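You operate a simulated robot arm through the tools that you are given. There is no shell and no other tool. Be economical: measure what you need, move in short steps, check, and stop when the job is done.

Carry out the task below with a simulated robot arm. There is one attempt and no reset: what you move stays moved.

TASK
Put things in order on the laundry counter. At the end: the teal beaker from the laundry counter stands where the purple plastic block stood; the purple plastic block from the laundry counter stands where the beige box (marked "COCOA") stood; the orange pod from the laundry counter is in the yellow bowl; the beige box from the laundry counter stands on top of the purple book (marked "TIDES"); whatever was shut is shut again. Leave all else as you found it, and nothing knocked over.
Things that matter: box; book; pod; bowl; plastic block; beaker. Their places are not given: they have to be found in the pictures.

It is judged by the outcome, as a careful person would: the job done as asked, and still so three seconds after it is handed in. It fails if anything else is knocked over, pushed out of place, dropped, spilled or broken.

THE ROBOT
A 7-joint arm with a two-finger parallel gripper, fixed in place. Base frame: the origin is at the foot of the arm, x ahead of it, y to its left, z up; the work surface is at about z = 0. Lengths are in m, angles in degrees, forces in N, time in s.
With the tool pointing down near the work surface it reaches from about 0.22 to 0.58 m from the base axis. Its first joint turns from -66.0 to 66.0 degrees. Payload 2.5 kg.
Tool frame: the origin (TCP) lies between the finger pads and is the grasp point; the fingertips stand 0.023 m ahead of it; z points along the fingers, y is the line along which they close. The gripper opens to 0.094 m. The fingers are 0.038 m wide and 0.01 m thick; the gripper's body (0.054 by 0.096 m) begins 0.039 m behind the TCP.
Orientation is that of the tool frame in the base frame, as a unit quaternion [x, y, z, w]. With the fingers straight down and closing along the base's y, the tool's x points along the base's -x, its y along +y and its z along -z.

THE INTERFACE
- The arm moves only by the tool nudge_tool. Its arguments are lists of equal length, an entry for each row: "linear": the shift along the base's x, y, z in units of 25 mm (1.0 is 25 mm), a list of three; "rotation": the turn, a rotation vector about the base's x, y, z in units of 8 degrees (1.0 is 8 degrees), a list of three; "claw": the opening, from 0 (shut) to 1 (fully open). In form: {"linear": [[x, y, z], ...], "rotation": [[ax, ay, az], ...], "claw": [claw, ...]}. A call has 1 to 20 rows; each row shifts and turns the commanded pose from where the row before left it. A call with a number of a shift or a turn outside -1 to 1 is refused whole. A row lasts 0.2 s, in which the tool goes at most 0.05 m and 8.6 degrees; a call with a longer step from one row to the next is refused whole, and so is a gripper value outside its range. A pose out of reach is approached as far as the arm can. The call stops where the force on the tool passes 40 N (or 10 N more than at its start, if that is more) or the arm is blocked; 0.2 s more then pass. The fingers move at their own pace (about 0.108 m/s each) and stop on an object; they squeeze with about 42 N. The grip force told is the motor's: it shows also when the fingers shut on nothing. Time passes only in rows, and 0.2 s behind the last, so rows that do not move let the fingers close. It gives the time, the measured TCP pose, the force on the tool (base axes), the opening and the grip force at its end, in the units of the frame above (readings bear some noise).
- Cameras (640 x 400 px; columns grow to the right, rows downward): "scene" is fixed at [0.0875, -0.3927, 0.538]; the picture's right is [0.91, -0.41, 0.00], its down [-0.23, -0.52, -0.82] and it looks along [0.34, 0.75, -0.57] (base axes); focal length 309 px, centre (320, 200). "wrist" rides on the gripper at [-0.039, 0, -0.044] in the tool frame; the picture's right is [0.00, -1.00, 0.00], its down [0.97, 0.00, -0.24] and it looks along [0.24, 0.00, 0.97] (tool axes); focal length 218 px, centre (320, 200).
- capture(camera): a new picture of that camera. No time passes.
- pixel_to_xyz(camera, pixels): for up to 12 pixels [column, row] of the newest picture of that camera ("zoom" is the newest enlarged one), the place [x, y, z] in the base frame of the surface seen there, good to about 0.003 m, but the place of the scene camera against the robot may be out by one fixed shift of up to 0.025 m in any direction. No time passes.
- zoom(camera, box): a new picture of the part [left, top, right, bottom] of that camera's present view, enlarged. No time passes.
- hand_in(): hands the job in; it is judged then, once.

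Work in short steps. Measure before you move; look again where a grasp or a placing could have gone wrong, and mend it. You have 80 turns and 34 pictures in all, those below and enlarged ones among them. Open the gripper and draw the arm clear of the work before you hand the job in, unless the task says otherwise; then end with one line.

The tools are called after "Request:" by a JSON object that holds its "name" and its "arguments". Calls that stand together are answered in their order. nudge_tool: Moves the arm, as the interface text tells. Its arguments: {"type":"object","properties":{"linear":{"type":"array"},"rotation":{"type":"array"},"claw":{"type":"array"}},"required":["linear","rotation","claw"]} The other tools are called the same way: capture (camera) takes a picture; pixel_to_xyz (camera, pixels) gives the place of the surface under pixels of a picture; zoom (camera, box) takes an enlarged picture of a part of a camera's view; hand_in () hands the job in.

At the start:

```text
clock: 0.0
tool_pos: [0.239, 0.2329, 0.2555]
ee_rot: [0.0, 1.0, 0.0, 0.0]
ft_force: [0.5, 0.5, 0.6]
width: 0.0938
grasp_force: 0.0
```

scene: 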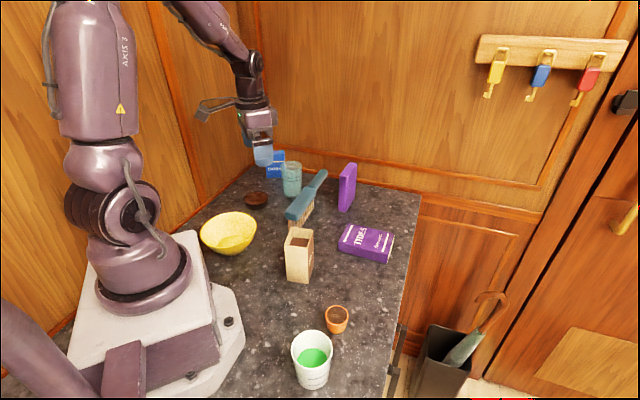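
wrist: 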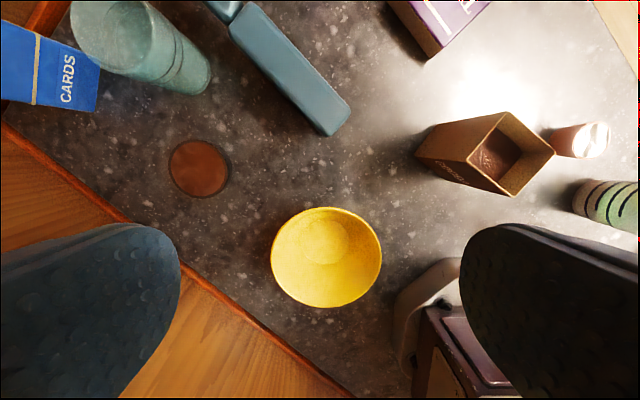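

The start pictures show the beaker near (291,179), block (347,187), cocoa box (299,255), book (366,243), pod (337,319) and bowl (229,233). I'll zoom in to measure them.

Request:
{"name": "zoom", "arguments": {"camera": "scene", "box": [240, 140, 420, 252]}}

Request:
{"name": "zoom", "arguments": {"camera": "scene", "box": [190, 200, 430, 395]}}

Request:
{"name": "pixel_to_xyz", "arguments": {"camera": "scene", "pixels": [[289, 234], [311, 237], [299, 231], [298, 275], [306, 281], [287, 279], [337, 310], [337, 330], [328, 312], [346, 311], [366, 238], [229, 240]]}}

Request:
{"name": "pixel_to_xyz", "arguments": {"camera": "wrist", "pixels": [[326, 240], [273, 256], [380, 256], [326, 306], [326, 210], [497, 112], [554, 153], [510, 196], [456, 150], [417, 155], [590, 140], [198, 168]]}}

```text
3.56 times, centred on (330, 196) of scene
```

zoom: 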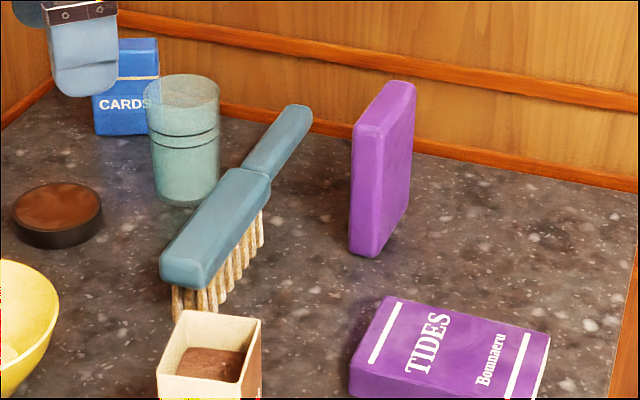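

```text
2.05 times, centred on (310, 298) of scene
```

zoom: 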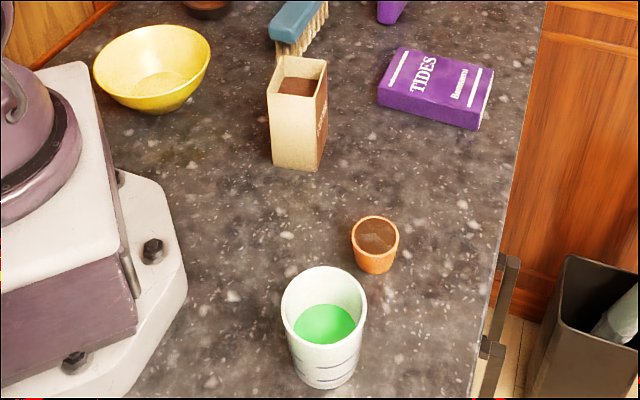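

```text
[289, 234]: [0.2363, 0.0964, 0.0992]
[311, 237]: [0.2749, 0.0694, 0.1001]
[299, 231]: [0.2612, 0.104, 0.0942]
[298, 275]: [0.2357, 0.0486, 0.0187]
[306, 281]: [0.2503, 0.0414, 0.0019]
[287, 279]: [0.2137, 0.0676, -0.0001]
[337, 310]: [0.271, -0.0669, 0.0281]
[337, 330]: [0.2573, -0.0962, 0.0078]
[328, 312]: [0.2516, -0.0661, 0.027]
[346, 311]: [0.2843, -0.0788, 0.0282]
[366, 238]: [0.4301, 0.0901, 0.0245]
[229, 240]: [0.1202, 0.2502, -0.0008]
```

```text
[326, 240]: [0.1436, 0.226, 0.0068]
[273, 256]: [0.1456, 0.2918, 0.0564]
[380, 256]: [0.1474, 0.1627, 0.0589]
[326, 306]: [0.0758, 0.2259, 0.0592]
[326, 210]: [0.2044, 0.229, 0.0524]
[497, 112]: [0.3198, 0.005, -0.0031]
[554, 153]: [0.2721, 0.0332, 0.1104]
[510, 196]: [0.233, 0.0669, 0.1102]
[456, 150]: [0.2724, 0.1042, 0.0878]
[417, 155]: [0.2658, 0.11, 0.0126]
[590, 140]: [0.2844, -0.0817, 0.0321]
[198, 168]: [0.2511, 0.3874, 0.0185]
```

The wrist camera isn't subject to the scene shift, so I'll move up and to the middle to measure everything from there.

Request:
{"name": "nudge_tool", "arguments": {"linear": [[0.5, 0, 1], [0.5, -1, 1], [0.5, -1, 1], [0.5, -1, 1], [0.5, -1, 0], [0.5, -1, 0], [0, -1, 0]], "rotation": [[0, 0, 0], [0, 0, 0], [0, 0, 0], [0, 0, 0], [0, 0, 0], [0, 0, 0], [0, 0, 0]], "claw": [1, 1, 1, 1, 1, 1, 1]}}

Request:
{"name": "capture", "arguments": {"camera": "wrist"}}

```text
clock: 1.6
tool_pos: [0.3111, 0.0815, 0.356]
ee_rot: [0.001, 1.0, 0.0, 0.0]
ft_force: [-0.2, -0.2, -1.1]
width: 0.094
grasp_force: 0.0
```

```text
29 pictures are left
```

wrist: 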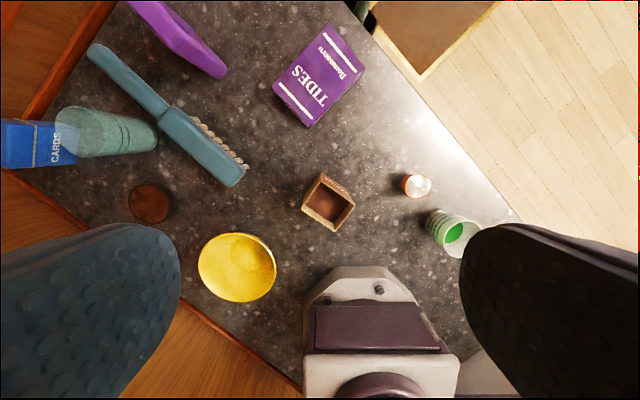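

Good overview. I'll zoom on the box, book and block and measure their corners.

Request:
{"name": "zoom", "arguments": {"camera": "wrist", "box": [260, 10, 480, 260]}}

Request:
{"name": "pixel_to_xyz", "arguments": {"camera": "wrist", "pixels": [[324, 26], [362, 69], [309, 125], [274, 85], [318, 75], [322, 174], [354, 206], [336, 231], [303, 207], [418, 185], [404, 186], [430, 187]]}}

Request:
{"name": "pixel_to_xyz", "arguments": {"camera": "wrist", "pixels": [[221, 76], [226, 70], [184, 44], [140, 8], [60, 125], [80, 107], [156, 135], [145, 118], [140, 150], [242, 180], [75, 155], [457, 232]]}}

```text
1.60 times, centred on (370, 135) of wrist
```

zoom: 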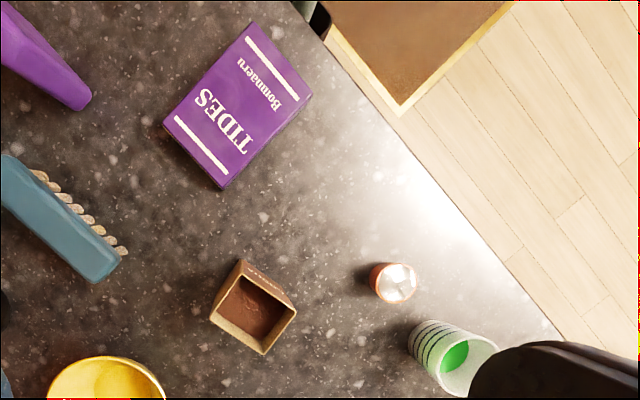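

```text
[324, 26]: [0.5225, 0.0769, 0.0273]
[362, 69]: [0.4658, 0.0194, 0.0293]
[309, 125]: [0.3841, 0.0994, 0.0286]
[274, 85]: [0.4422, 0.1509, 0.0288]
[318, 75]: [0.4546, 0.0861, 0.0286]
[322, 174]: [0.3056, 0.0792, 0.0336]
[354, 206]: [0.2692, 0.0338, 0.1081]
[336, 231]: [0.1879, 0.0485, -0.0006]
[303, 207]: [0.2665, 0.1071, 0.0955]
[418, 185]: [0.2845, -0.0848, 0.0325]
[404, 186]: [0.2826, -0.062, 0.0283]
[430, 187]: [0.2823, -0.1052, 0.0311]
```

```text
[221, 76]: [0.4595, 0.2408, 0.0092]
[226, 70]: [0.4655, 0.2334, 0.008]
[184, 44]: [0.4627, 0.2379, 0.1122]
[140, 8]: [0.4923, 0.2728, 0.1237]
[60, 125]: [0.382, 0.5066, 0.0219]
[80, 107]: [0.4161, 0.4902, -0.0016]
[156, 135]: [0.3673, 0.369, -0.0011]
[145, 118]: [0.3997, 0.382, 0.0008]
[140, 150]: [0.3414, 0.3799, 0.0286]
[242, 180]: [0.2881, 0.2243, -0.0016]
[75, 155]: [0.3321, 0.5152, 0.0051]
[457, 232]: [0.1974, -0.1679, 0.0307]
```

Box top corners compute to about R(.270,.035), T(.3025,.078), L(.265,.107), B(.233,.061): centre (.2675,.070), long sides at ~53°. I'll turn the gripper -37° to close along the long side, go above it, and check.

Request:
{"name": "nudge_tool", "arguments": {"linear": [[-0.35, -0.092, 0], [-0.35, -0.092, -1], [-0.35, -0.092, -1], [-0.35, -0.092, -1], [-0.344, -0.092, -1], [0, 0, -1]], "rotation": [[0, 0, -0.925], [0, 0, -0.925], [0, 0, -0.925], [0, 0, -0.925], [0, 0, -0.925], [0, 0, 0]], "claw": [1, 1, 1, 1, 1, 1]}}

Request:
{"name": "capture", "arguments": {"camera": "wrist"}}

```text
clock: 3.0
tool_pos: [0.2681, 0.0724, 0.2292]
ee_rot: [0.318, 0.948, 0.001, 0.0]
ft_force: [0.0, 1.0, -1.0]
width: 0.094
grasp_force: 0.1
```

```text
27 pictures are left
```

wrist: 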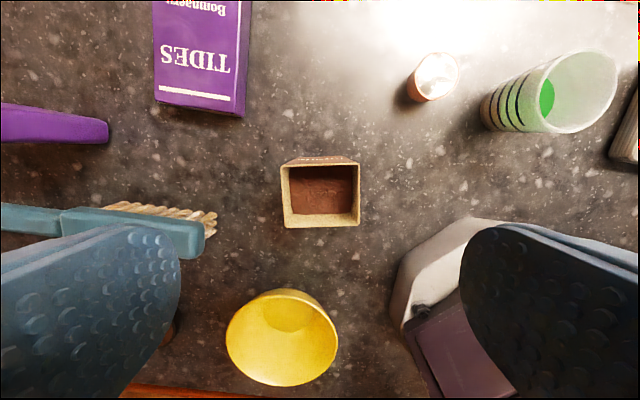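

The box is centred at (321,197) and aligned with the fingers. Descend to z≈.088 and close.

Request:
{"name": "nudge_tool", "arguments": {"linear": [[0, 0, -1], [0, 0, -1], [0, 0, -1], [0, 0, -1], [0, 0, -1], [0, 0, -0.65], [0, 0, 0], [0, 0, 0], [0, 0, 0]], "rotation": [[0, 0, 0], [0, 0, 0], [0, 0, 0], [0, 0, 0], [0, 0, 0], [0, 0, 0], [0, 0, 0], [0, 0, 0], [0, 0, 0]], "claw": [1, 1, 1, 1, 1, 1, 0.4, 0.4, 0.4]}}

```text
clock: 5.0
tool_pos: [0.2709, 0.0734, 0.0906]
ee_rot: [0.317, 0.948, 0.0, 0.0]
ft_force: [0.4, 0.0, 0.8]
width: 0.0598
grasp_force: 41.3
```

Gripped (width .060). Lift, carry to above the book centre (.4537,.0867), and align with it.

Request:
{"name": "nudge_tool", "arguments": {"linear": [[0, 0, 0.6], [0, 0, 0.8], [0, 0, 0.8], [0, 0, 0.8], [0.9, 0.08, 0], [0.92, 0.08, 0], [0.92, 0.08, 0], [0.92, 0.08, 0], [0.92, 0.08, 0], [0.92, 0.07, 0], [0.92, 0.07, 0], [0.92, 0.07, 0], [0, 0, 0]], "rotation": [[0, 0, 0], [0, 0, 0], [0, 0, 0], [0, 0, 0], [0, 0, 0], [0, 0, 0], [0, 0, 0], [0, 0, 0], [0, 0, -0.3], [0, 0, -0.3], [0, 0, -0.3], [0, 0, 0], [0, 0, 0]], "claw": [0.4, 0.4, 0.4, 0.4, 0.4, 0.4, 0.4, 0.4, 0.4, 0.4, 0.4, 0.4, 0.4]}}

Request:
{"name": "capture", "arguments": {"camera": "wrist"}}

Request:
{"name": "capture", "arguments": {"camera": "scene"}}

```text
clock: 7.8
tool_pos: [0.4524, 0.0878, 0.1635]
ee_rot: [0.376, 0.927, 0.0, 0.0]
ft_force: [-0.2, 0.2, -1.6]
width: 0.0595
grasp_force: 41.7
```

```text
26 pictures are left
```

wrist: 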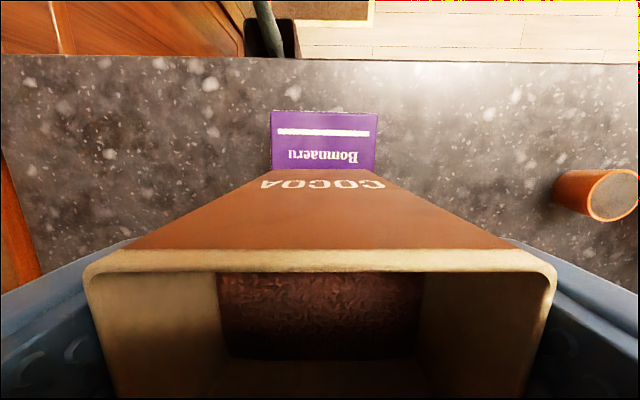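

```text
25 pictures are left
```

scene: 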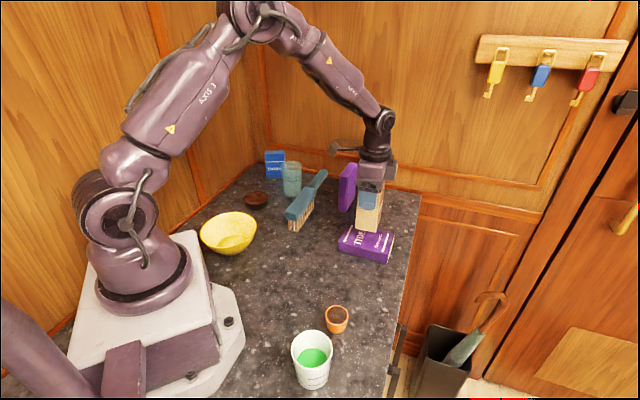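

Box hangs aligned over the book. Lower by ~46 mm onto it, checking force before release.

Request:
{"name": "nudge_tool", "arguments": {"linear": [[0, 0, -0.8], [0, 0, -0.6], [0, 0, -0.3], [0, 0, -0.1], [0, 0, -0.04], [0, 0, 0]], "rotation": [[0, 0, 0], [0, 0, 0], [0, 0, 0], [0, 0, 0], [0, 0, 0], [0, 0, 0]], "claw": [0.4, 0.4, 0.4, 0.4, 0.4, 0.4]}}

Request:
{"name": "zoom", "arguments": {"camera": "scene", "box": [310, 150, 430, 280]}}

```text
clock: 9.2
tool_pos: [0.4528, 0.0857, 0.1199]
ee_rot: [0.377, 0.926, 0.001, 0.001]
ft_force: [-9.5, -0.8, 24.9]
width: 0.0599
grasp_force: 42.1
```

```text
3.08 times, centred on (370, 215) of scene
```

zoom: 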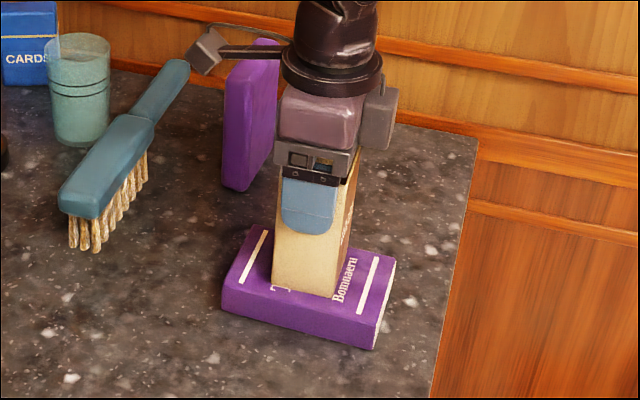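

It's in contact (25 N) and sits on the book. Ease off, open, and rise straight up.

Request:
{"name": "nudge_tool", "arguments": {"linear": [[0, 0, 0.05], [0, 0, 0], [0, 0, 0], [0, 0, 0], [0, 0, 0.6], [0, 0, 1], [0, 0, 1], [0, 0, 1], [0, 0, 1], [0, 0, 1], [0, 0, 1]], "rotation": [[0, 0, 0], [0, 0, 0], [0, 0, 0], [0, 0, 0], [0, 0, 0], [0, 0, 0], [0, 0, 0], [0, 0, 0], [0, 0, 0], [0, 0, 0], [0, 0, 0]], "claw": [0.55, 0.8, 1, 1, 1, 1, 1, 1, 1, 1, 1]}}

Request:
{"name": "capture", "arguments": {"camera": "wrist"}}

```text
clock: 11.6
tool_pos: [0.4532, 0.0864, 0.2851]
ee_rot: [0.376, 0.926, 0.001, 0.0]
ft_force: [0.1, -0.1, -0.1]
width: 0.0941
grasp_force: 0.1
```

```text
23 pictures are left
```

wrist: 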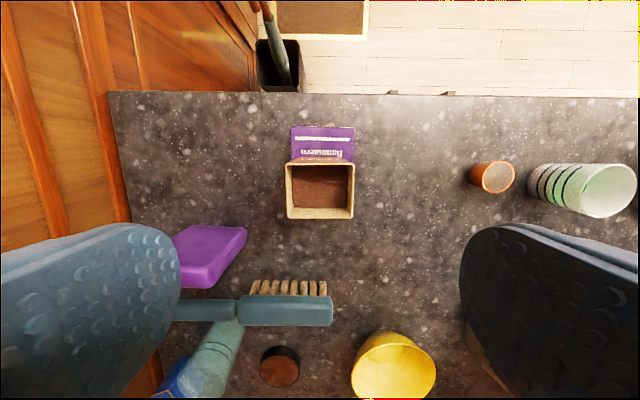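

The box stands on the book. Now move toward the block with a +90° turn so the fingers close across its thickness, staying high.

Request:
{"name": "nudge_tool", "arguments": {"linear": [[0, 0.4, 0.4], [0, 0.4, 0.4], [0, 0.4, 0.4], [0, 0.4, 0.4], [0, 0.4, 0], [0, 0.4, 0], [0, 0.4, 0], [0, 0.4, 0], [0, 0.4, 0], [0, 0.4, 0], [0, 0.4, 0], [0, 0, 0]], "rotation": [[0, 0, 1], [0, 0, 1], [0, 0, 1], [0, 0, 1], [0, 0, 1], [0, 0, 1], [0, 0, 1], [0, 0, 1], [0, 0, 1], [0, 0, 1], [0, 0, 1], [0, 0, 0.25]], "claw": [1, 1, 1, 1, 1, 1, 1, 1, 1, 1, 1, 1]}}

Request:
{"name": "capture", "arguments": {"camera": "wrist"}}

```text
clock: 14.2
tool_pos: [0.4533, 0.1964, 0.324]
ee_rot: [-0.389, 0.921, 0.0, 0.0]
ft_force: [0.4, 0.0, 0.2]
width: 0.094
grasp_force: 0.1
```

```text
22 pictures are left
```

wrist: 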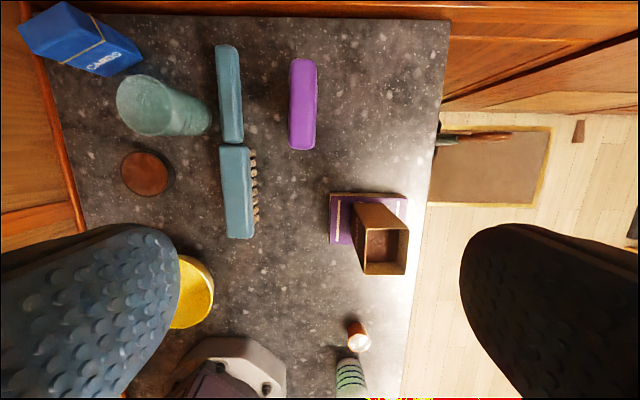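

The block at (303,103) appears aligned with the picture. I'll measure it, and the beaker.

Request:
{"name": "zoom", "arguments": {"camera": "wrist", "box": [110, 40, 350, 190]}}

Request:
{"name": "pixel_to_xyz", "arguments": {"camera": "wrist", "pixels": [[303, 65], [303, 100], [303, 133], [292, 100], [316, 100], [292, 130], [315, 130], [291, 145], [312, 149], [229, 50], [240, 130], [236, 190]]}}

Request:
{"name": "pixel_to_xyz", "arguments": {"camera": "wrist", "pixels": [[120, 97], [146, 76], [142, 136], [211, 115], [205, 95], [205, 132], [160, 105], [147, 106], [300, 61], [307, 61], [293, 115], [316, 115]]}}

```text
2.67 times, centred on (230, 115) of wrist
```

zoom: 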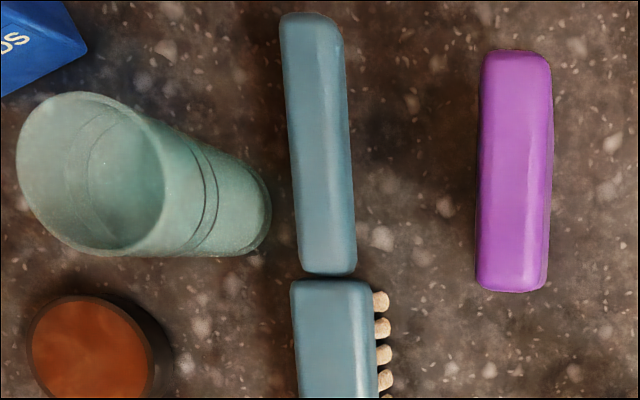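

```text
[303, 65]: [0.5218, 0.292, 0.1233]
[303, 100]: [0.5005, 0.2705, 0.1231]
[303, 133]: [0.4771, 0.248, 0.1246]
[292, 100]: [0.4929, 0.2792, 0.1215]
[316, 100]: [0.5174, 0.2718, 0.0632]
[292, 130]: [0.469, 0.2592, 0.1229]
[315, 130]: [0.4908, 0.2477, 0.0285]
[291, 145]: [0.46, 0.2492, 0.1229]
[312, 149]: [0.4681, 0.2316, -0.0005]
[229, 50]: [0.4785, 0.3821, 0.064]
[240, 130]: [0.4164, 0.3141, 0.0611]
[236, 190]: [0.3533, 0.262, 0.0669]
```

```text
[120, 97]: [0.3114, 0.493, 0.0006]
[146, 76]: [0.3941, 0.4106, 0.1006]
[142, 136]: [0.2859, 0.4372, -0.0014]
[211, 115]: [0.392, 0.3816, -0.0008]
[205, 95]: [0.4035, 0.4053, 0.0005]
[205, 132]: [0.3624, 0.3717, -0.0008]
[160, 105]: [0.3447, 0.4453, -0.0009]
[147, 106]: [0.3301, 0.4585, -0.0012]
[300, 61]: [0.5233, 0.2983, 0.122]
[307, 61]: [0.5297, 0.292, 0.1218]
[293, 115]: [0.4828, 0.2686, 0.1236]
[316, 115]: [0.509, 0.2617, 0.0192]
```

Block computed centre (.496,.268), ~.086×.025, height .124, aligned at ~46°. Move above it with a narrowed opening and check.

Request:
{"name": "nudge_tool", "arguments": {"linear": [[0.57, 0.95, 0], [0.57, 0.95, 0], [0.57, 0.96, -1], [0, 0, -1], [0, 0, -1], [0, 0, -1], [0, 0, 0]], "rotation": [[0, 0, 0], [0, 0, 0], [0, 0, 0], [0, 0, 0], [0, 0, 0], [0, 0, 0], [0, 0, 0]], "claw": [0.65, 0.65, 0.65, 0.65, 0.65, 0.65, 0.65]}}

Request:
{"name": "capture", "arguments": {"camera": "wrist"}}

```text
clock: 15.8
tool_pos: [0.4968, 0.2703, 0.2237]
ee_rot: [-0.389, 0.921, 0.001, 0.0]
ft_force: [-0.8, 0.6, -1.2]
width: 0.061
grasp_force: 0.1
```

```text
20 pictures are left
```

wrist: 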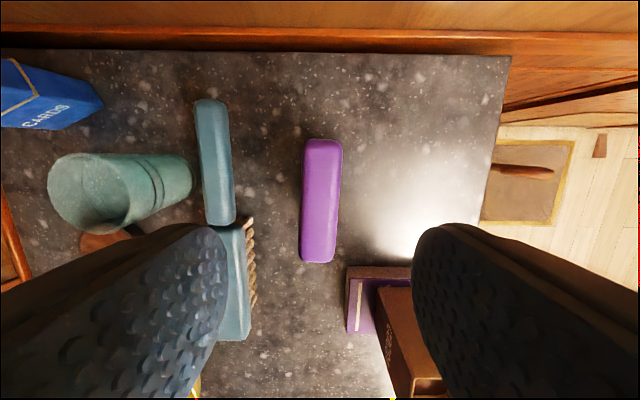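

Block is centred with about 2.5° yaw error. Correct the yaw, descend, and grip.

Request:
{"name": "nudge_tool", "arguments": {"linear": [[0, 0, -1], [0, 0, -1], [0, 0, -1], [0, 0, -1], [0, 0, -1], [0, 0, -0.25], [0, 0, 0], [0, 0, 0], [0, 0, 0]], "rotation": [[0, 0, -0.3], [0, 0, 0], [0, 0, 0], [0, 0, 0], [0, 0, 0], [0, 0, 0], [0, 0, 0], [0, 0, 0], [0, 0, 0]], "claw": [0.65, 0.65, 0.65, 0.65, 0.65, 0.65, 0.1, 0.1, 0.1]}}

```text
clock: 17.8
tool_pos: [0.4949, 0.2691, 0.0926]
ee_rot: [-0.37, 0.929, 0.0, -0.001]
ft_force: [-0.6, 0.7, 0.0]
width: 0.0279
grasp_force: 42.0
```

Gripped (width .028). Lift 80 mm and carry to the box's old spot (.270,.0715).

Request:
{"name": "nudge_tool", "arguments": {"linear": [[0, 0, 0.6], [0, 0, 0.9], [0, 0, 0.9], [0, 0, 0.8], [-0.9, -0.79, 0], [-0.9, -0.79, 0], [-0.9, -0.79, 0], [-0.9, -0.79, 0], [-0.9, -0.79, 0], [-0.9, -0.79, 0], [-0.9, -0.79, 0], [-0.9, -0.79, 0], [-0.9, -0.79, 0], [-0.9, -0.79, 0], [0, 0, 0]], "rotation": [[0, 0, 0], [0, 0, 0], [0, 0, 0], [0, 0, 0], [0, 0, 0], [0, 0, 0], [0, 0, 0], [0, 0, 0], [0, 0, 0], [0, 0, 0.3], [0, 0, 0.3], [0, 0, 0.3], [0, 0, 0], [0, 0, 0], [0, 0, 0]], "claw": [0.1, 0.1, 0.1, 0.1, 0.1, 0.1, 0.1, 0.1, 0.1, 0.1, 0.1, 0.1, 0.1, 0.1, 0.1]}}

Request:
{"name": "capture", "arguments": {"camera": "scene"}}

```text
clock: 21.0
tool_pos: [0.2694, 0.0719, 0.1719]
ee_rot: [-0.427, 0.904, 0.0, 0.0]
ft_force: [0.3, 0.0, -3.2]
width: 0.0277
grasp_force: 42.0
```

```text
19 pictures are left
```

scene: 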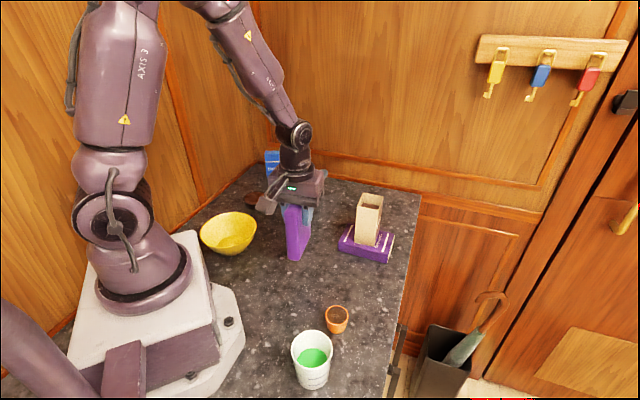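

Everything clear. Lower to the counter.

Request:
{"name": "nudge_tool", "arguments": {"linear": [[0, 0, -1], [0, 0, -1], [0, 0, -0.8], [0, 0, -0.3], [0, 0, -0.1], [0, 0, 0]], "rotation": [[0, 0, 0], [0, 0, 0], [0, 0, 0], [0, 0, 0], [0, 0, 0], [0, 0, 0]], "claw": [0.1, 0.1, 0.1, 0.1, 0.1, 0.1]}}

```text
clock: 22.4
tool_pos: [0.2717, 0.0723, 0.093]
ee_rot: [-0.427, 0.904, -0.001, 0.0]
ft_force: [-1.2, -0.4, 0.4]
width: 0.028
grasp_force: 42.2
```

Almost no contact force yet; a small extra step down to feel the counter.

Request:
{"name": "nudge_tool", "arguments": {"linear": [[0, 0, -0.05], [0, 0, 0]], "rotation": [[0, 0, 0], [0, 0, 0]], "claw": [0.1, 0.1]}}

```text
clock: 23.0
tool_pos: [0.2723, 0.0713, 0.0929]
ee_rot: [-0.428, 0.904, 0.0, -0.001]
ft_force: [-6.9, -3.1, 33.5]
width: 0.0279
grasp_force: 42.0
```

Firm contact. Ease back, open, and rise.

Request:
{"name": "nudge_tool", "arguments": {"linear": [[0, 0, 0.05], [0, 0, 0], [0, 0, 0], [0, 0, 0.5], [0, 0, 1], [0, 0, 1], [0, 0, 1], [0, 0, 1], [0, 0, 1], [0, 0, 1], [0, 0, 1], [0, 0, 1]], "rotation": [[0, 0, 0], [0, 0, 0], [0, 0, 0], [0, 0, 0], [0, 0, 0], [0, 0, 0], [0, 0, 0], [0, 0, 0], [0, 0, 0], [0, 0, 0], [0, 0, 0], [0, 0, 0]], "claw": [0.3, 0.5, 0.65, 0.65, 0.65, 0.65, 0.65, 0.65, 0.65, 0.8, 1, 1]}}

Request:
{"name": "capture", "arguments": {"camera": "wrist"}}

```text
clock: 25.6
tool_pos: [0.269, 0.0714, 0.3059]
ee_rot: [-0.428, 0.904, 0.0, 0.001]
ft_force: [-0.7, -0.4, 0.5]
width: 0.0941
grasp_force: 0.1
```

```text
18 pictures are left
```

wrist: 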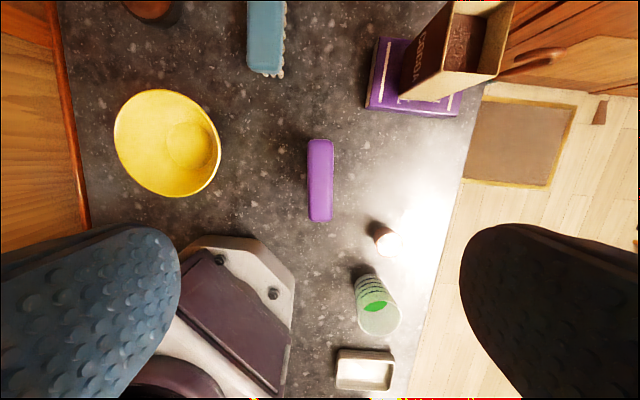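

Block stands at the box's spot. Now go look at the beaker from closer.

Request:
{"name": "nudge_tool", "arguments": {"linear": [[0.29, 0.96, 0], [0.29, 0.96, 0], [0.29, 0.96, 0], [0.29, 0.96, 0], [0.29, 0.96, 0], [0.29, 0.96, 0], [0.29, 0.96, 0], [0.29, 0.96, 0], [0.29, 0.96, 0], [0.29, 0.96, 0], [0.29, 0.96, 0], [0.29, 0.96, 0], [0, 0, 0]], "rotation": [[0, 0, -0.3], [0, 0, -0.3], [0, 0, 0], [0, 0, 0], [0, 0, 0], [0, 0, 0], [0, 0, 0], [0, 0, 0], [0, 0, 0], [0, 0, 0], [0, 0, 0], [0, 0, 0], [0, 0, 0]], "claw": [1, 1, 1, 1, 1, 1, 1, 1, 1, 1, 1, 1, 1]}}

Request:
{"name": "capture", "arguments": {"camera": "wrist"}}

```text
clock: 28.4
tool_pos: [0.3577, 0.3581, 0.3064]
ee_rot: [-0.389, 0.921, 0.0, -0.001]
ft_force: [0.5, -1.0, 0.8]
width: 0.0937
grasp_force: 0.1
```

```text
17 pictures are left
```

wrist: 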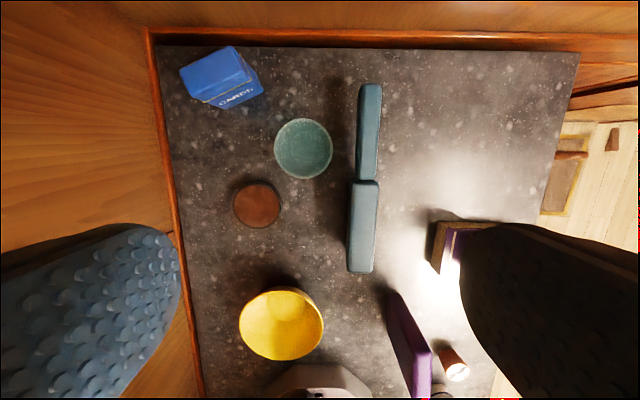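

Beaker rim centre (303,148), radius ~29 px → centre (.370,.398), dia .066. Move above, lower to z≈.2 and check.

Request:
{"name": "nudge_tool", "arguments": {"linear": [[0.25, 0.8, 0], [0.24, 0.79, -1], [0, 0, -1], [0, 0, -1], [0, 0, -1], [0, 0, 0]], "rotation": [[0, 0, 0], [0, 0, 0], [0, 0, 0], [0, 0, 0], [0, 0, 0], [0, 0, 0]], "claw": [1, 1, 1, 1, 1, 1]}}

Request:
{"name": "capture", "arguments": {"camera": "wrist"}}

```text
clock: 29.8
tool_pos: [0.3696, 0.4007, 0.2057]
ee_rot: [-0.389, 0.921, 0.0, 0.0]
ft_force: [-0.8, -0.3, 0.0]
width: 0.0939
grasp_force: 0.1
```

```text
16 pictures are left
```

wrist: 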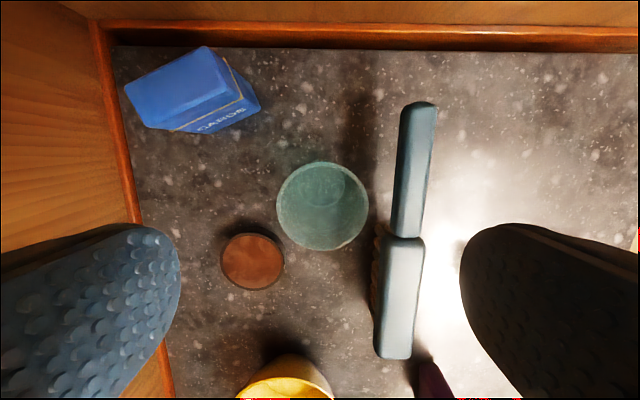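

Centred. Descend to z≈.07 and close gently.

Request:
{"name": "nudge_tool", "arguments": {"linear": [[0, 0, -1], [0, 0, -1], [0, 0, -1], [0, 0, -1], [0, 0, -1], [0, 0, -0.4], [0, 0, 0], [0, 0, 0], [0, 0, 0]], "rotation": [[0, 0, 0], [0, 0, 0], [0, 0, 0], [0, 0, 0], [0, 0, 0], [0, 0, 0], [0, 0, 0], [0, 0, 0], [0, 0, 0]], "claw": [1, 1, 1, 1, 1, 1, 0.6, 0.6, 0.6]}}

```text
clock: 31.8
tool_pos: [0.3693, 0.3984, 0.067]
ee_rot: [-0.389, 0.921, 0.0, 0.0]
ft_force: [0.5, -0.3, 0.0]
width: 0.0622
grasp_force: 42.2
```

Gripped (width .062). Lift 100 mm to clear the brush and carry to the block's old place (.4955,.2685).

Request:
{"name": "nudge_tool", "arguments": {"linear": [[0, 0, 0.6], [0, 0, 0.9], [0, 0, 0.9], [0, 0, 0.9], [0, 0, 0.7], [0.72, -0.743, 0], [0.72, -0.743, 0], [0.72, -0.743, 0], [0.72, -0.743, 0], [0.72, -0.743, 0], [0.72, -0.743, 0], [0.72, -0.743, 0], [0, 0, 0]], "rotation": [[0, 0, 0], [0, 0, 0], [0, 0, 0], [0, 0, 0], [0, 0, 0], [0, 0, 0], [0, 0, 0], [0, 0, 0], [0, 0, 0], [0, 0, 0], [0, 0, 0], [0, 0, 0], [0, 0, 0]], "claw": [0.6, 0.6, 0.6, 0.6, 0.6, 0.6, 0.6, 0.6, 0.6, 0.6, 0.6, 0.6, 0.6]}}

Request:
{"name": "capture", "arguments": {"camera": "scene"}}

```text
clock: 34.6
tool_pos: [0.4967, 0.2674, 0.1712]
ee_rot: [-0.389, 0.921, 0.0, 0.001]
ft_force: [-0.1, -0.5, -0.4]
width: 0.0619
grasp_force: 41.5
```

```text
15 pictures are left
```

scene: 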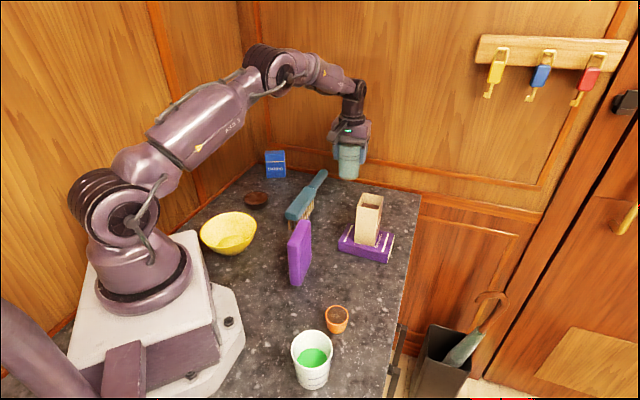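

Carry is clean. Lower, stopping just above counter.

Request:
{"name": "nudge_tool", "arguments": {"linear": [[0, 0, -1], [0, 0, -1], [0, 0, -1], [0, 0, -0.7], [0, 0, -0.25], [0, 0, -0.05], [0, 0, 0]], "rotation": [[0, 0, 0], [0, 0, 0], [0, 0, 0], [0, 0, 0], [0, 0, 0], [0, 0, 0], [0, 0, 0]], "claw": [0.6, 0.6, 0.6, 0.6, 0.6, 0.6, 0.6]}}

```text
clock: 36.2
tool_pos: [0.4961, 0.2691, 0.0702]
ee_rot: [-0.389, 0.921, -0.001, 0.0]
ft_force: [-0.3, -0.4, -0.1]
width: 0.0616
grasp_force: 42.5
```

Request:
{"name": "nudge_tool", "arguments": {"linear": [[0, 0, -0.04], [0, 0, 0]], "rotation": [[0, 0, 0], [0, 0, 0]], "claw": [0.6, 0.6]}}

```text
clock: 36.8
tool_pos: [0.4955, 0.2686, 0.0686]
ee_rot: [-0.389, 0.921, 0.0, 0.0]
ft_force: [0.0, 0.3, -1.1]
width: 0.062
grasp_force: 42.1
```

No contact yet; another small step.

Request:
{"name": "nudge_tool", "arguments": {"linear": [[0, 0, -0.04], [0, 0, 0]], "rotation": [[0, 0, 0], [0, 0, 0]], "claw": [0.6, 0.6]}}

```text
clock: 37.4
tool_pos: [0.4968, 0.2689, 0.0669]
ee_rot: [-0.389, 0.921, 0.0, 0.001]
ft_force: [0.1, -1.2, 0.6]
width: 0.0619
grasp_force: 42.1
```

Request:
{"name": "nudge_tool", "arguments": {"linear": [[0, 0, -0.04], [0, 0, 0]], "rotation": [[0, 0, 0], [0, 0, 0]], "claw": [0.6, 0.6]}}

Request:
{"name": "zoom", "arguments": {"camera": "scene", "box": [300, 130, 420, 230]}}

```text
clock: 38.0
tool_pos: [0.4965, 0.2697, 0.068]
ee_rot: [-0.389, 0.921, 0.001, 0.001]
ft_force: [1.5, -0.3, 5.9]
width: 0.0614
grasp_force: 42.3
```

```text
4.00 times, centred on (360, 180) of scene
```

zoom: 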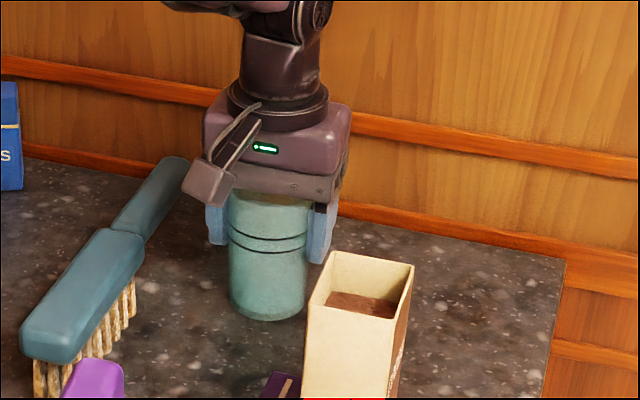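

Light contact (5.9 N). Open and rise straight up.

Request:
{"name": "nudge_tool", "arguments": {"linear": [[0, 0, 0], [0, 0, 0], [0, 0, 0], [0, 0, 0.5], [0, 0, 1], [0, 0, 1], [0, 0, 1], [0, 0, 1], [0, 0, 1], [0, 0, 1], [0, 0, 1], [0, 0, 1], [0, 0, 1]], "rotation": [[0, 0, 0], [0, 0, 0], [0, 0, 0], [0, 0, 0], [0, 0, 0], [0, 0, 0], [0, 0, 0], [0, 0, 0], [0, 0, 0], [0, 0, 0], [0, 0, 0], [0, 0, 0], [0, 0, 0]], "claw": [0.75, 0.9, 1, 1, 1, 1, 1, 1, 1, 1, 1, 1, 1]}}

Request:
{"name": "capture", "arguments": {"camera": "wrist"}}

```text
clock: 40.8
tool_pos: [0.4953, 0.2697, 0.3048]
ee_rot: [-0.39, 0.921, 0.001, -0.001]
ft_force: [-0.2, -0.1, 0.6]
width: 0.094
grasp_force: 0.1
```

```text
13 pictures are left
```

wrist: 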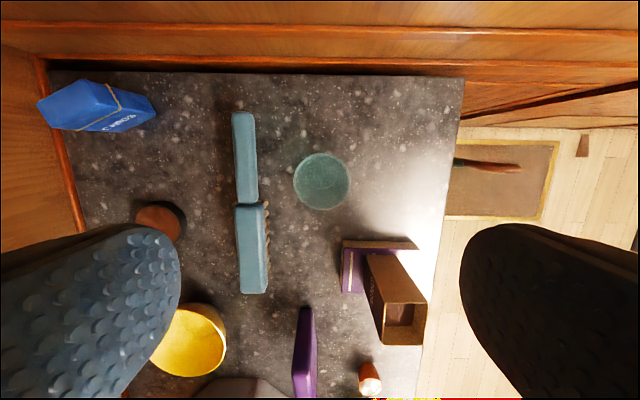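

Beaker stands at the block's place. Move over to look at the pod.

Request:
{"name": "nudge_tool", "arguments": {"linear": [[-0.61, -0.94, 0], [-0.61, -0.94, 0], [-0.61, -0.94, 0], [-0.61, -0.94, 0], [-0.61, -0.94, 0], [-0.61, -0.94, 0], [-0.61, -0.94, 0], [-0.61, -0.94, 0], [-0.61, -0.94, 0], [-0.61, -0.94, 0], [-0.61, -0.94, 0], [-0.61, -0.94, 0], [-0.61, -0.94, 0], [-0.61, -0.94, 0], [0, -0.3, -1], [0, 0, 0]], "rotation": [[0, 0, 0], [0, 0, 0], [0, 0, 0], [0, 0, 0], [0, 0, 0], [0, 0, 0], [0, 0, 0], [0, 0, 0], [0, 0, 0], [0, 0, 0], [0, 0, 0], [0, 0, 0], [0, 0, 0], [0, 0, 0], [0, 0, 0], [0, 0, 0]], "claw": [1, 1, 1, 1, 1, 1, 1, 1, 1, 1, 1, 1, 1, 1, 1, 1]}}

Request:
{"name": "capture", "arguments": {"camera": "wrist"}}

```text
clock: 44.2
tool_pos: [0.2834, -0.0664, 0.2797]
ee_rot: [-0.389, 0.921, 0.0, 0.001]
ft_force: [0.2, 0.2, 0.2]
width: 0.0938
grasp_force: 0.1
```

```text
12 pictures are left
```

wrist: 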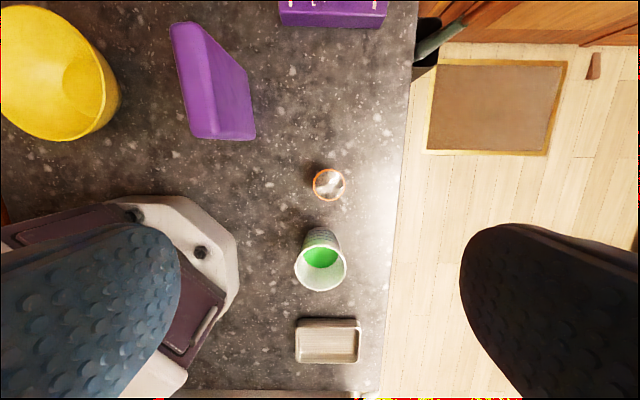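

Pod at (329,184) → (.284,-.083); the white cup is behind it with ~.04 m gap, so closing left-right in this view is safe. Move above it and check closer.

Request:
{"name": "nudge_tool", "arguments": {"linear": [[0.04, -0.66, 0], [0, 0, -1], [0, 0, -1], [0, 0, -1], [0, 0, -1], [0, 0, -1], [0, 0, 0]], "rotation": [[0, 0, 0], [0, 0, 0], [0, 0, 0], [0, 0, 0], [0, 0, 0], [0, 0, 0], [0, 0, 0]], "claw": [0.8, 0.8, 0.8, 0.8, 0.8, 0.8, 0.8]}}

Request:
{"name": "capture", "arguments": {"camera": "wrist"}}

Request:
{"name": "pixel_to_xyz", "arguments": {"camera": "wrist", "pixels": [[300, 195], [340, 195], [320, 180], [320, 215], [320, 195], [320, 205]]}}

```text
clock: 45.8
tool_pos: [0.2841, -0.084, 0.1527]
ee_rot: [-0.389, 0.921, 0.001, 0.0]
ft_force: [0.3, -0.6, -0.2]
width: 0.0752
grasp_force: 0.1
```

```text
11 pictures are left
```

wrist: 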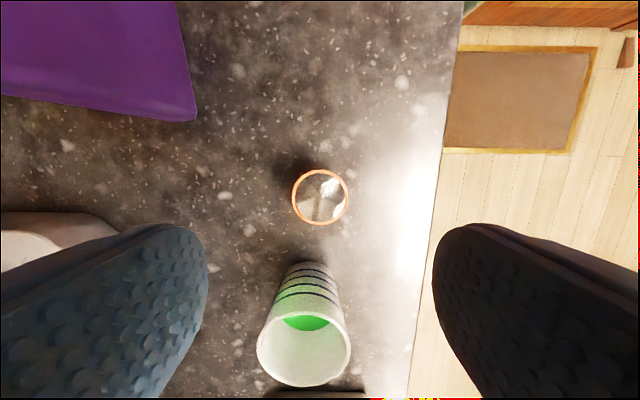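

```text
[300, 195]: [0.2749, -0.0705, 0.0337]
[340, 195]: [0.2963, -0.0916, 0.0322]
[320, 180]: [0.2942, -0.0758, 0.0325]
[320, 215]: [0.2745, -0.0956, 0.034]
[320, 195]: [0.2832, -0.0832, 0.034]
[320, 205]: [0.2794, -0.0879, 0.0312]
```

Pod centred at (320,197). Descend to z≈.038 and close.

Request:
{"name": "nudge_tool", "arguments": {"linear": [[0, 0, -1], [0, 0, -1], [0, 0, -1], [0, 0, -1], [0, 0, -0.6], [0, 0, 0], [0, 0, 0], [0, 0, 0]], "rotation": [[0, 0, 0], [0, 0, 0], [0, 0, 0], [0, 0, 0], [0, 0, 0], [0, 0, 0], [0, 0, 0], [0, 0, 0]], "claw": [0.8, 0.8, 0.8, 0.8, 0.8, 0.25, 0.25, 0.25]}}

```text
clock: 47.6
tool_pos: [0.2831, -0.0844, 0.0398]
ee_rot: [-0.389, 0.921, 0.001, 0.0]
ft_force: [0.8, -0.3, -0.1]
width: 0.0375
grasp_force: 42.2
```

Gripped. Lift well above the block's height and carry around to above the bowl (.141,.227).

Request:
{"name": "nudge_tool", "arguments": {"linear": [[0, 0, 0.6], [0, 0, 1], [0, 0, 1], [0, 0, 1], [0, 0, 1], [0, 0, 1], [0, 0, 1], [0, 0.957, 0.4], [0, 0.957, 0], [0, 0.957, 0], [0, 0.957, 0], [0, 0.957, 0], [0, 0.957, 0], [0, 0.957, 0], [-0.95, 0.957, 0], [-0.95, 0.957, 0], [-0.95, 0.957, 0], [-0.95, 0.957, 0], [-0.95, 0.957, 0], [-0.95, 0.957, 0]], "rotation": [[0, 0, 0], [0, 0, 0], [0, 0, 0], [0, 0, 0], [0, 0, 0], [0, 0, 0], [0, 0, 0], [0, 0, 0], [0, 0, 0], [0, 0, 0], [0, 0, 0], [0, 0, 0], [0, 0, 0], [0, 0, 0], [0, 0, 0], [0, 0, 0], [0, 0, 0], [0, 0, 0], [0, 0, 0], [0, 0, 0]], "claw": [0.25, 0.25, 0.25, 0.25, 0.25, 0.25, 0.25, 0.25, 0.25, 0.25, 0.25, 0.25, 0.25, 0.25, 0.25, 0.25, 0.25, 0.25, 0.25, 0.25]}}

Request:
{"name": "capture", "arguments": {"camera": "wrist"}}

Request:
{"name": "capture", "arguments": {"camera": "scene"}}

```text
clock: 51.8
tool_pos: [0.1391, 0.2271, 0.2141]
ee_rot: [-0.39, 0.921, 0.0, 0.0]
ft_force: [0.1, -0.1, 0.3]
width: 0.0392
grasp_force: 41.4
```

```text
10 pictures are left
```

wrist: 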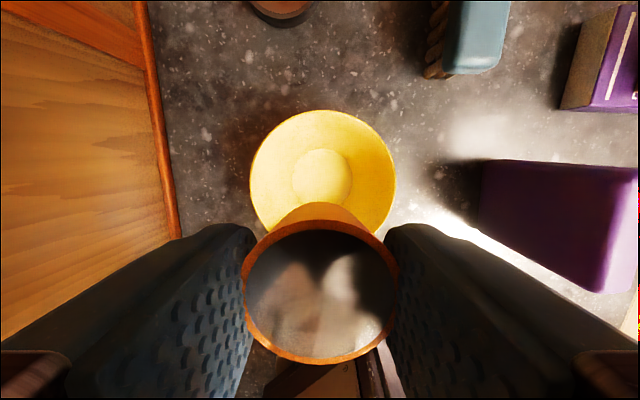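

```text
9 pictures are left
```

scene: 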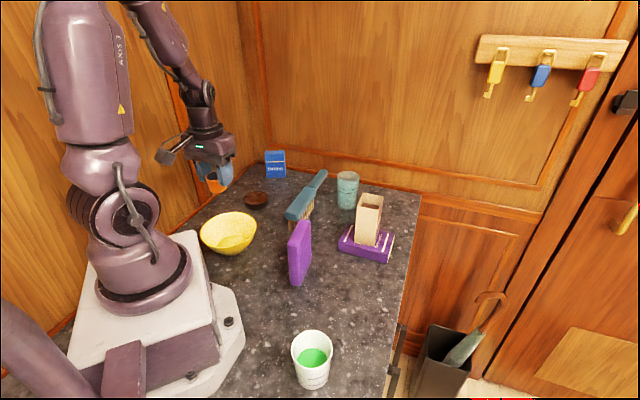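

Pod is held upright over the bowl; bowl floor centre (322,177) is ~4 mm ahead. Adjust and lower to just above the bowl floor.

Request:
{"name": "nudge_tool", "arguments": {"linear": [[0.11, 0.115, -1], [0, 0, -1], [0, 0, -1], [0, 0, -1], [0, 0, -1], [0, 0, -0.8], [0, 0, -0.6], [0, 0, 0]], "rotation": [[0, 0, 0], [0, 0, 0], [0, 0, 0], [0, 0, 0], [0, 0, 0], [0, 0, 0], [0, 0, 0], [0, 0, 0]], "claw": [0.25, 0.25, 0.25, 0.25, 0.25, 0.25, 0.25, 0.25]}}

Request:
{"name": "capture", "arguments": {"camera": "wrist"}}

```text
clock: 53.6
tool_pos: [0.1426, 0.2275, 0.0549]
ee_rot: [-0.39, 0.921, 0.001, 0.0]
ft_force: [-0.1, -0.3, -0.6]
width: 0.0394
grasp_force: 41.7
```

```text
8 pictures are left
```

wrist: 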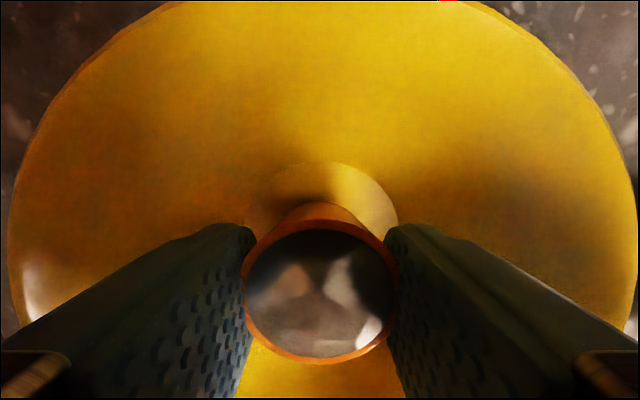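

Centred within the bowl floor. Small steps down until contact.

Request:
{"name": "nudge_tool", "arguments": {"linear": [[0, 0, -0.12], [0, 0, -0.08], [0, 0, 0]], "rotation": [[0, 0, 0], [0, 0, 0], [0, 0, 0]], "claw": [0.25, 0.25, 0.25]}}

```text
clock: 54.4
tool_pos: [0.1428, 0.229, 0.0504]
ee_rot: [-0.39, 0.921, 0.0, 0.0]
ft_force: [0.0, 0.6, -0.1]
width: 0.0391
grasp_force: 41.9
```

Request:
{"name": "nudge_tool", "arguments": {"linear": [[0, 0, -0.06], [0, 0, -0.04], [0, 0, 0]], "rotation": [[0, 0, 0], [0, 0, 0], [0, 0, 0]], "claw": [0.25, 0.25, 0.25]}}

```text
clock: 55.2
tool_pos: [0.1417, 0.2293, 0.047]
ee_rot: [-0.389, 0.921, 0.0, 0.0]
ft_force: [0.2, -0.5, -0.2]
width: 0.0392
grasp_force: 41.9
```

Request:
{"name": "nudge_tool", "arguments": {"linear": [[0, 0, -0.04], [0, 0, -0.03], [0, 0, 0]], "rotation": [[0, 0, 0], [0, 0, 0], [0, 0, 0]], "claw": [0.25, 0.25, 0.25]}}

```text
clock: 56.0
tool_pos: [0.1442, 0.2309, 0.046]
ee_rot: [-0.389, 0.921, 0.0, 0.001]
ft_force: [-1.0, -2.3, 19.8]
width: 0.039
grasp_force: 42.2
```

Contact. Ease up slightly, open modestly, and rise.

Request:
{"name": "nudge_tool", "arguments": {"linear": [[0, 0, 0.03], [0, 0, 0], [0, 0, 0], [0, 0, 0.4], [0, 0, 0.8], [0, 0, 1], [0, 0, 1], [0, 0, 1], [0, 0, 1], [0, 0, 1], [0, 0, 1], [0, 0, 1], [0, 0, 1]], "rotation": [[0, 0, 0], [0, 0, 0], [0, 0, 0], [0, 0, 0], [0, 0, 0], [0, 0, 0], [0, 0, 0], [0, 0, 0], [0, 0, 0], [0, 0, 0], [0, 0, 0], [0, 0, 0], [0, 0, 0]], "claw": [0.45, 0.55, 0.58, 0.58, 0.58, 0.58, 0.7, 1, 1, 1, 1, 1, 1]}}

Request:
{"name": "capture", "arguments": {"camera": "wrist"}}

Request:
{"name": "capture", "arguments": {"camera": "scene"}}

```text
clock: 58.8
tool_pos: [0.1436, 0.2284, 0.2764]
ee_rot: [-0.389, 0.921, 0.0, -0.001]
ft_force: [0.3, -0.5, 0.3]
width: 0.0937
grasp_force: 0.1
```

```text
7 pictures are left
```

wrist: 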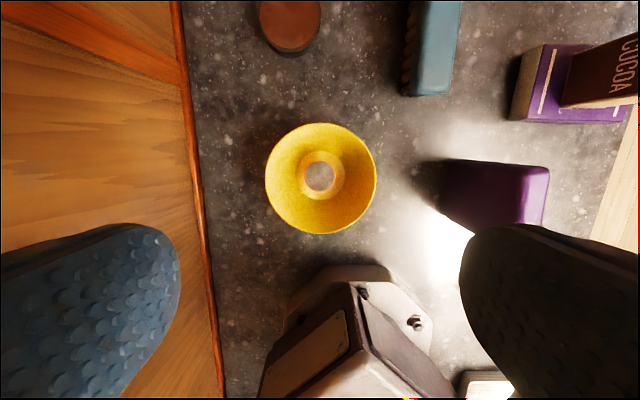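

```text
6 pictures are left
```

scene: 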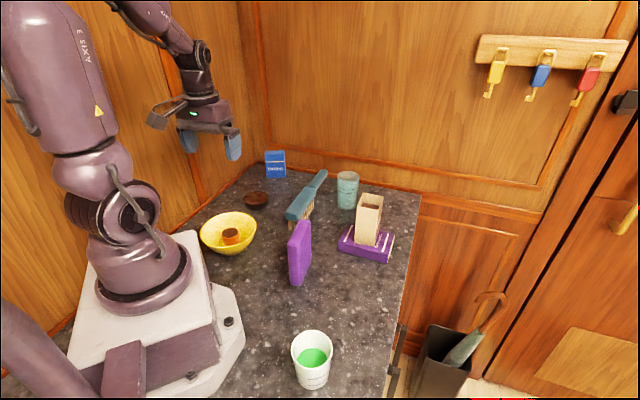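

All four items are in place: the pod in the bowl at (320,177), and the box, block and beaker standing. The other objects look unmoved and the arm is clear, so I'll hand in.

Request:
{"name": "hand_in", "arguments": {}}

```text
The job is handed in.
```

The job is handed in: the beaker stands where the block was, the block where the cocoa box was, the pod is in the bowl, and the box is on the TIDES book. I opened nothing that was shut, and the last pictures show nothing else knocked over or moved.
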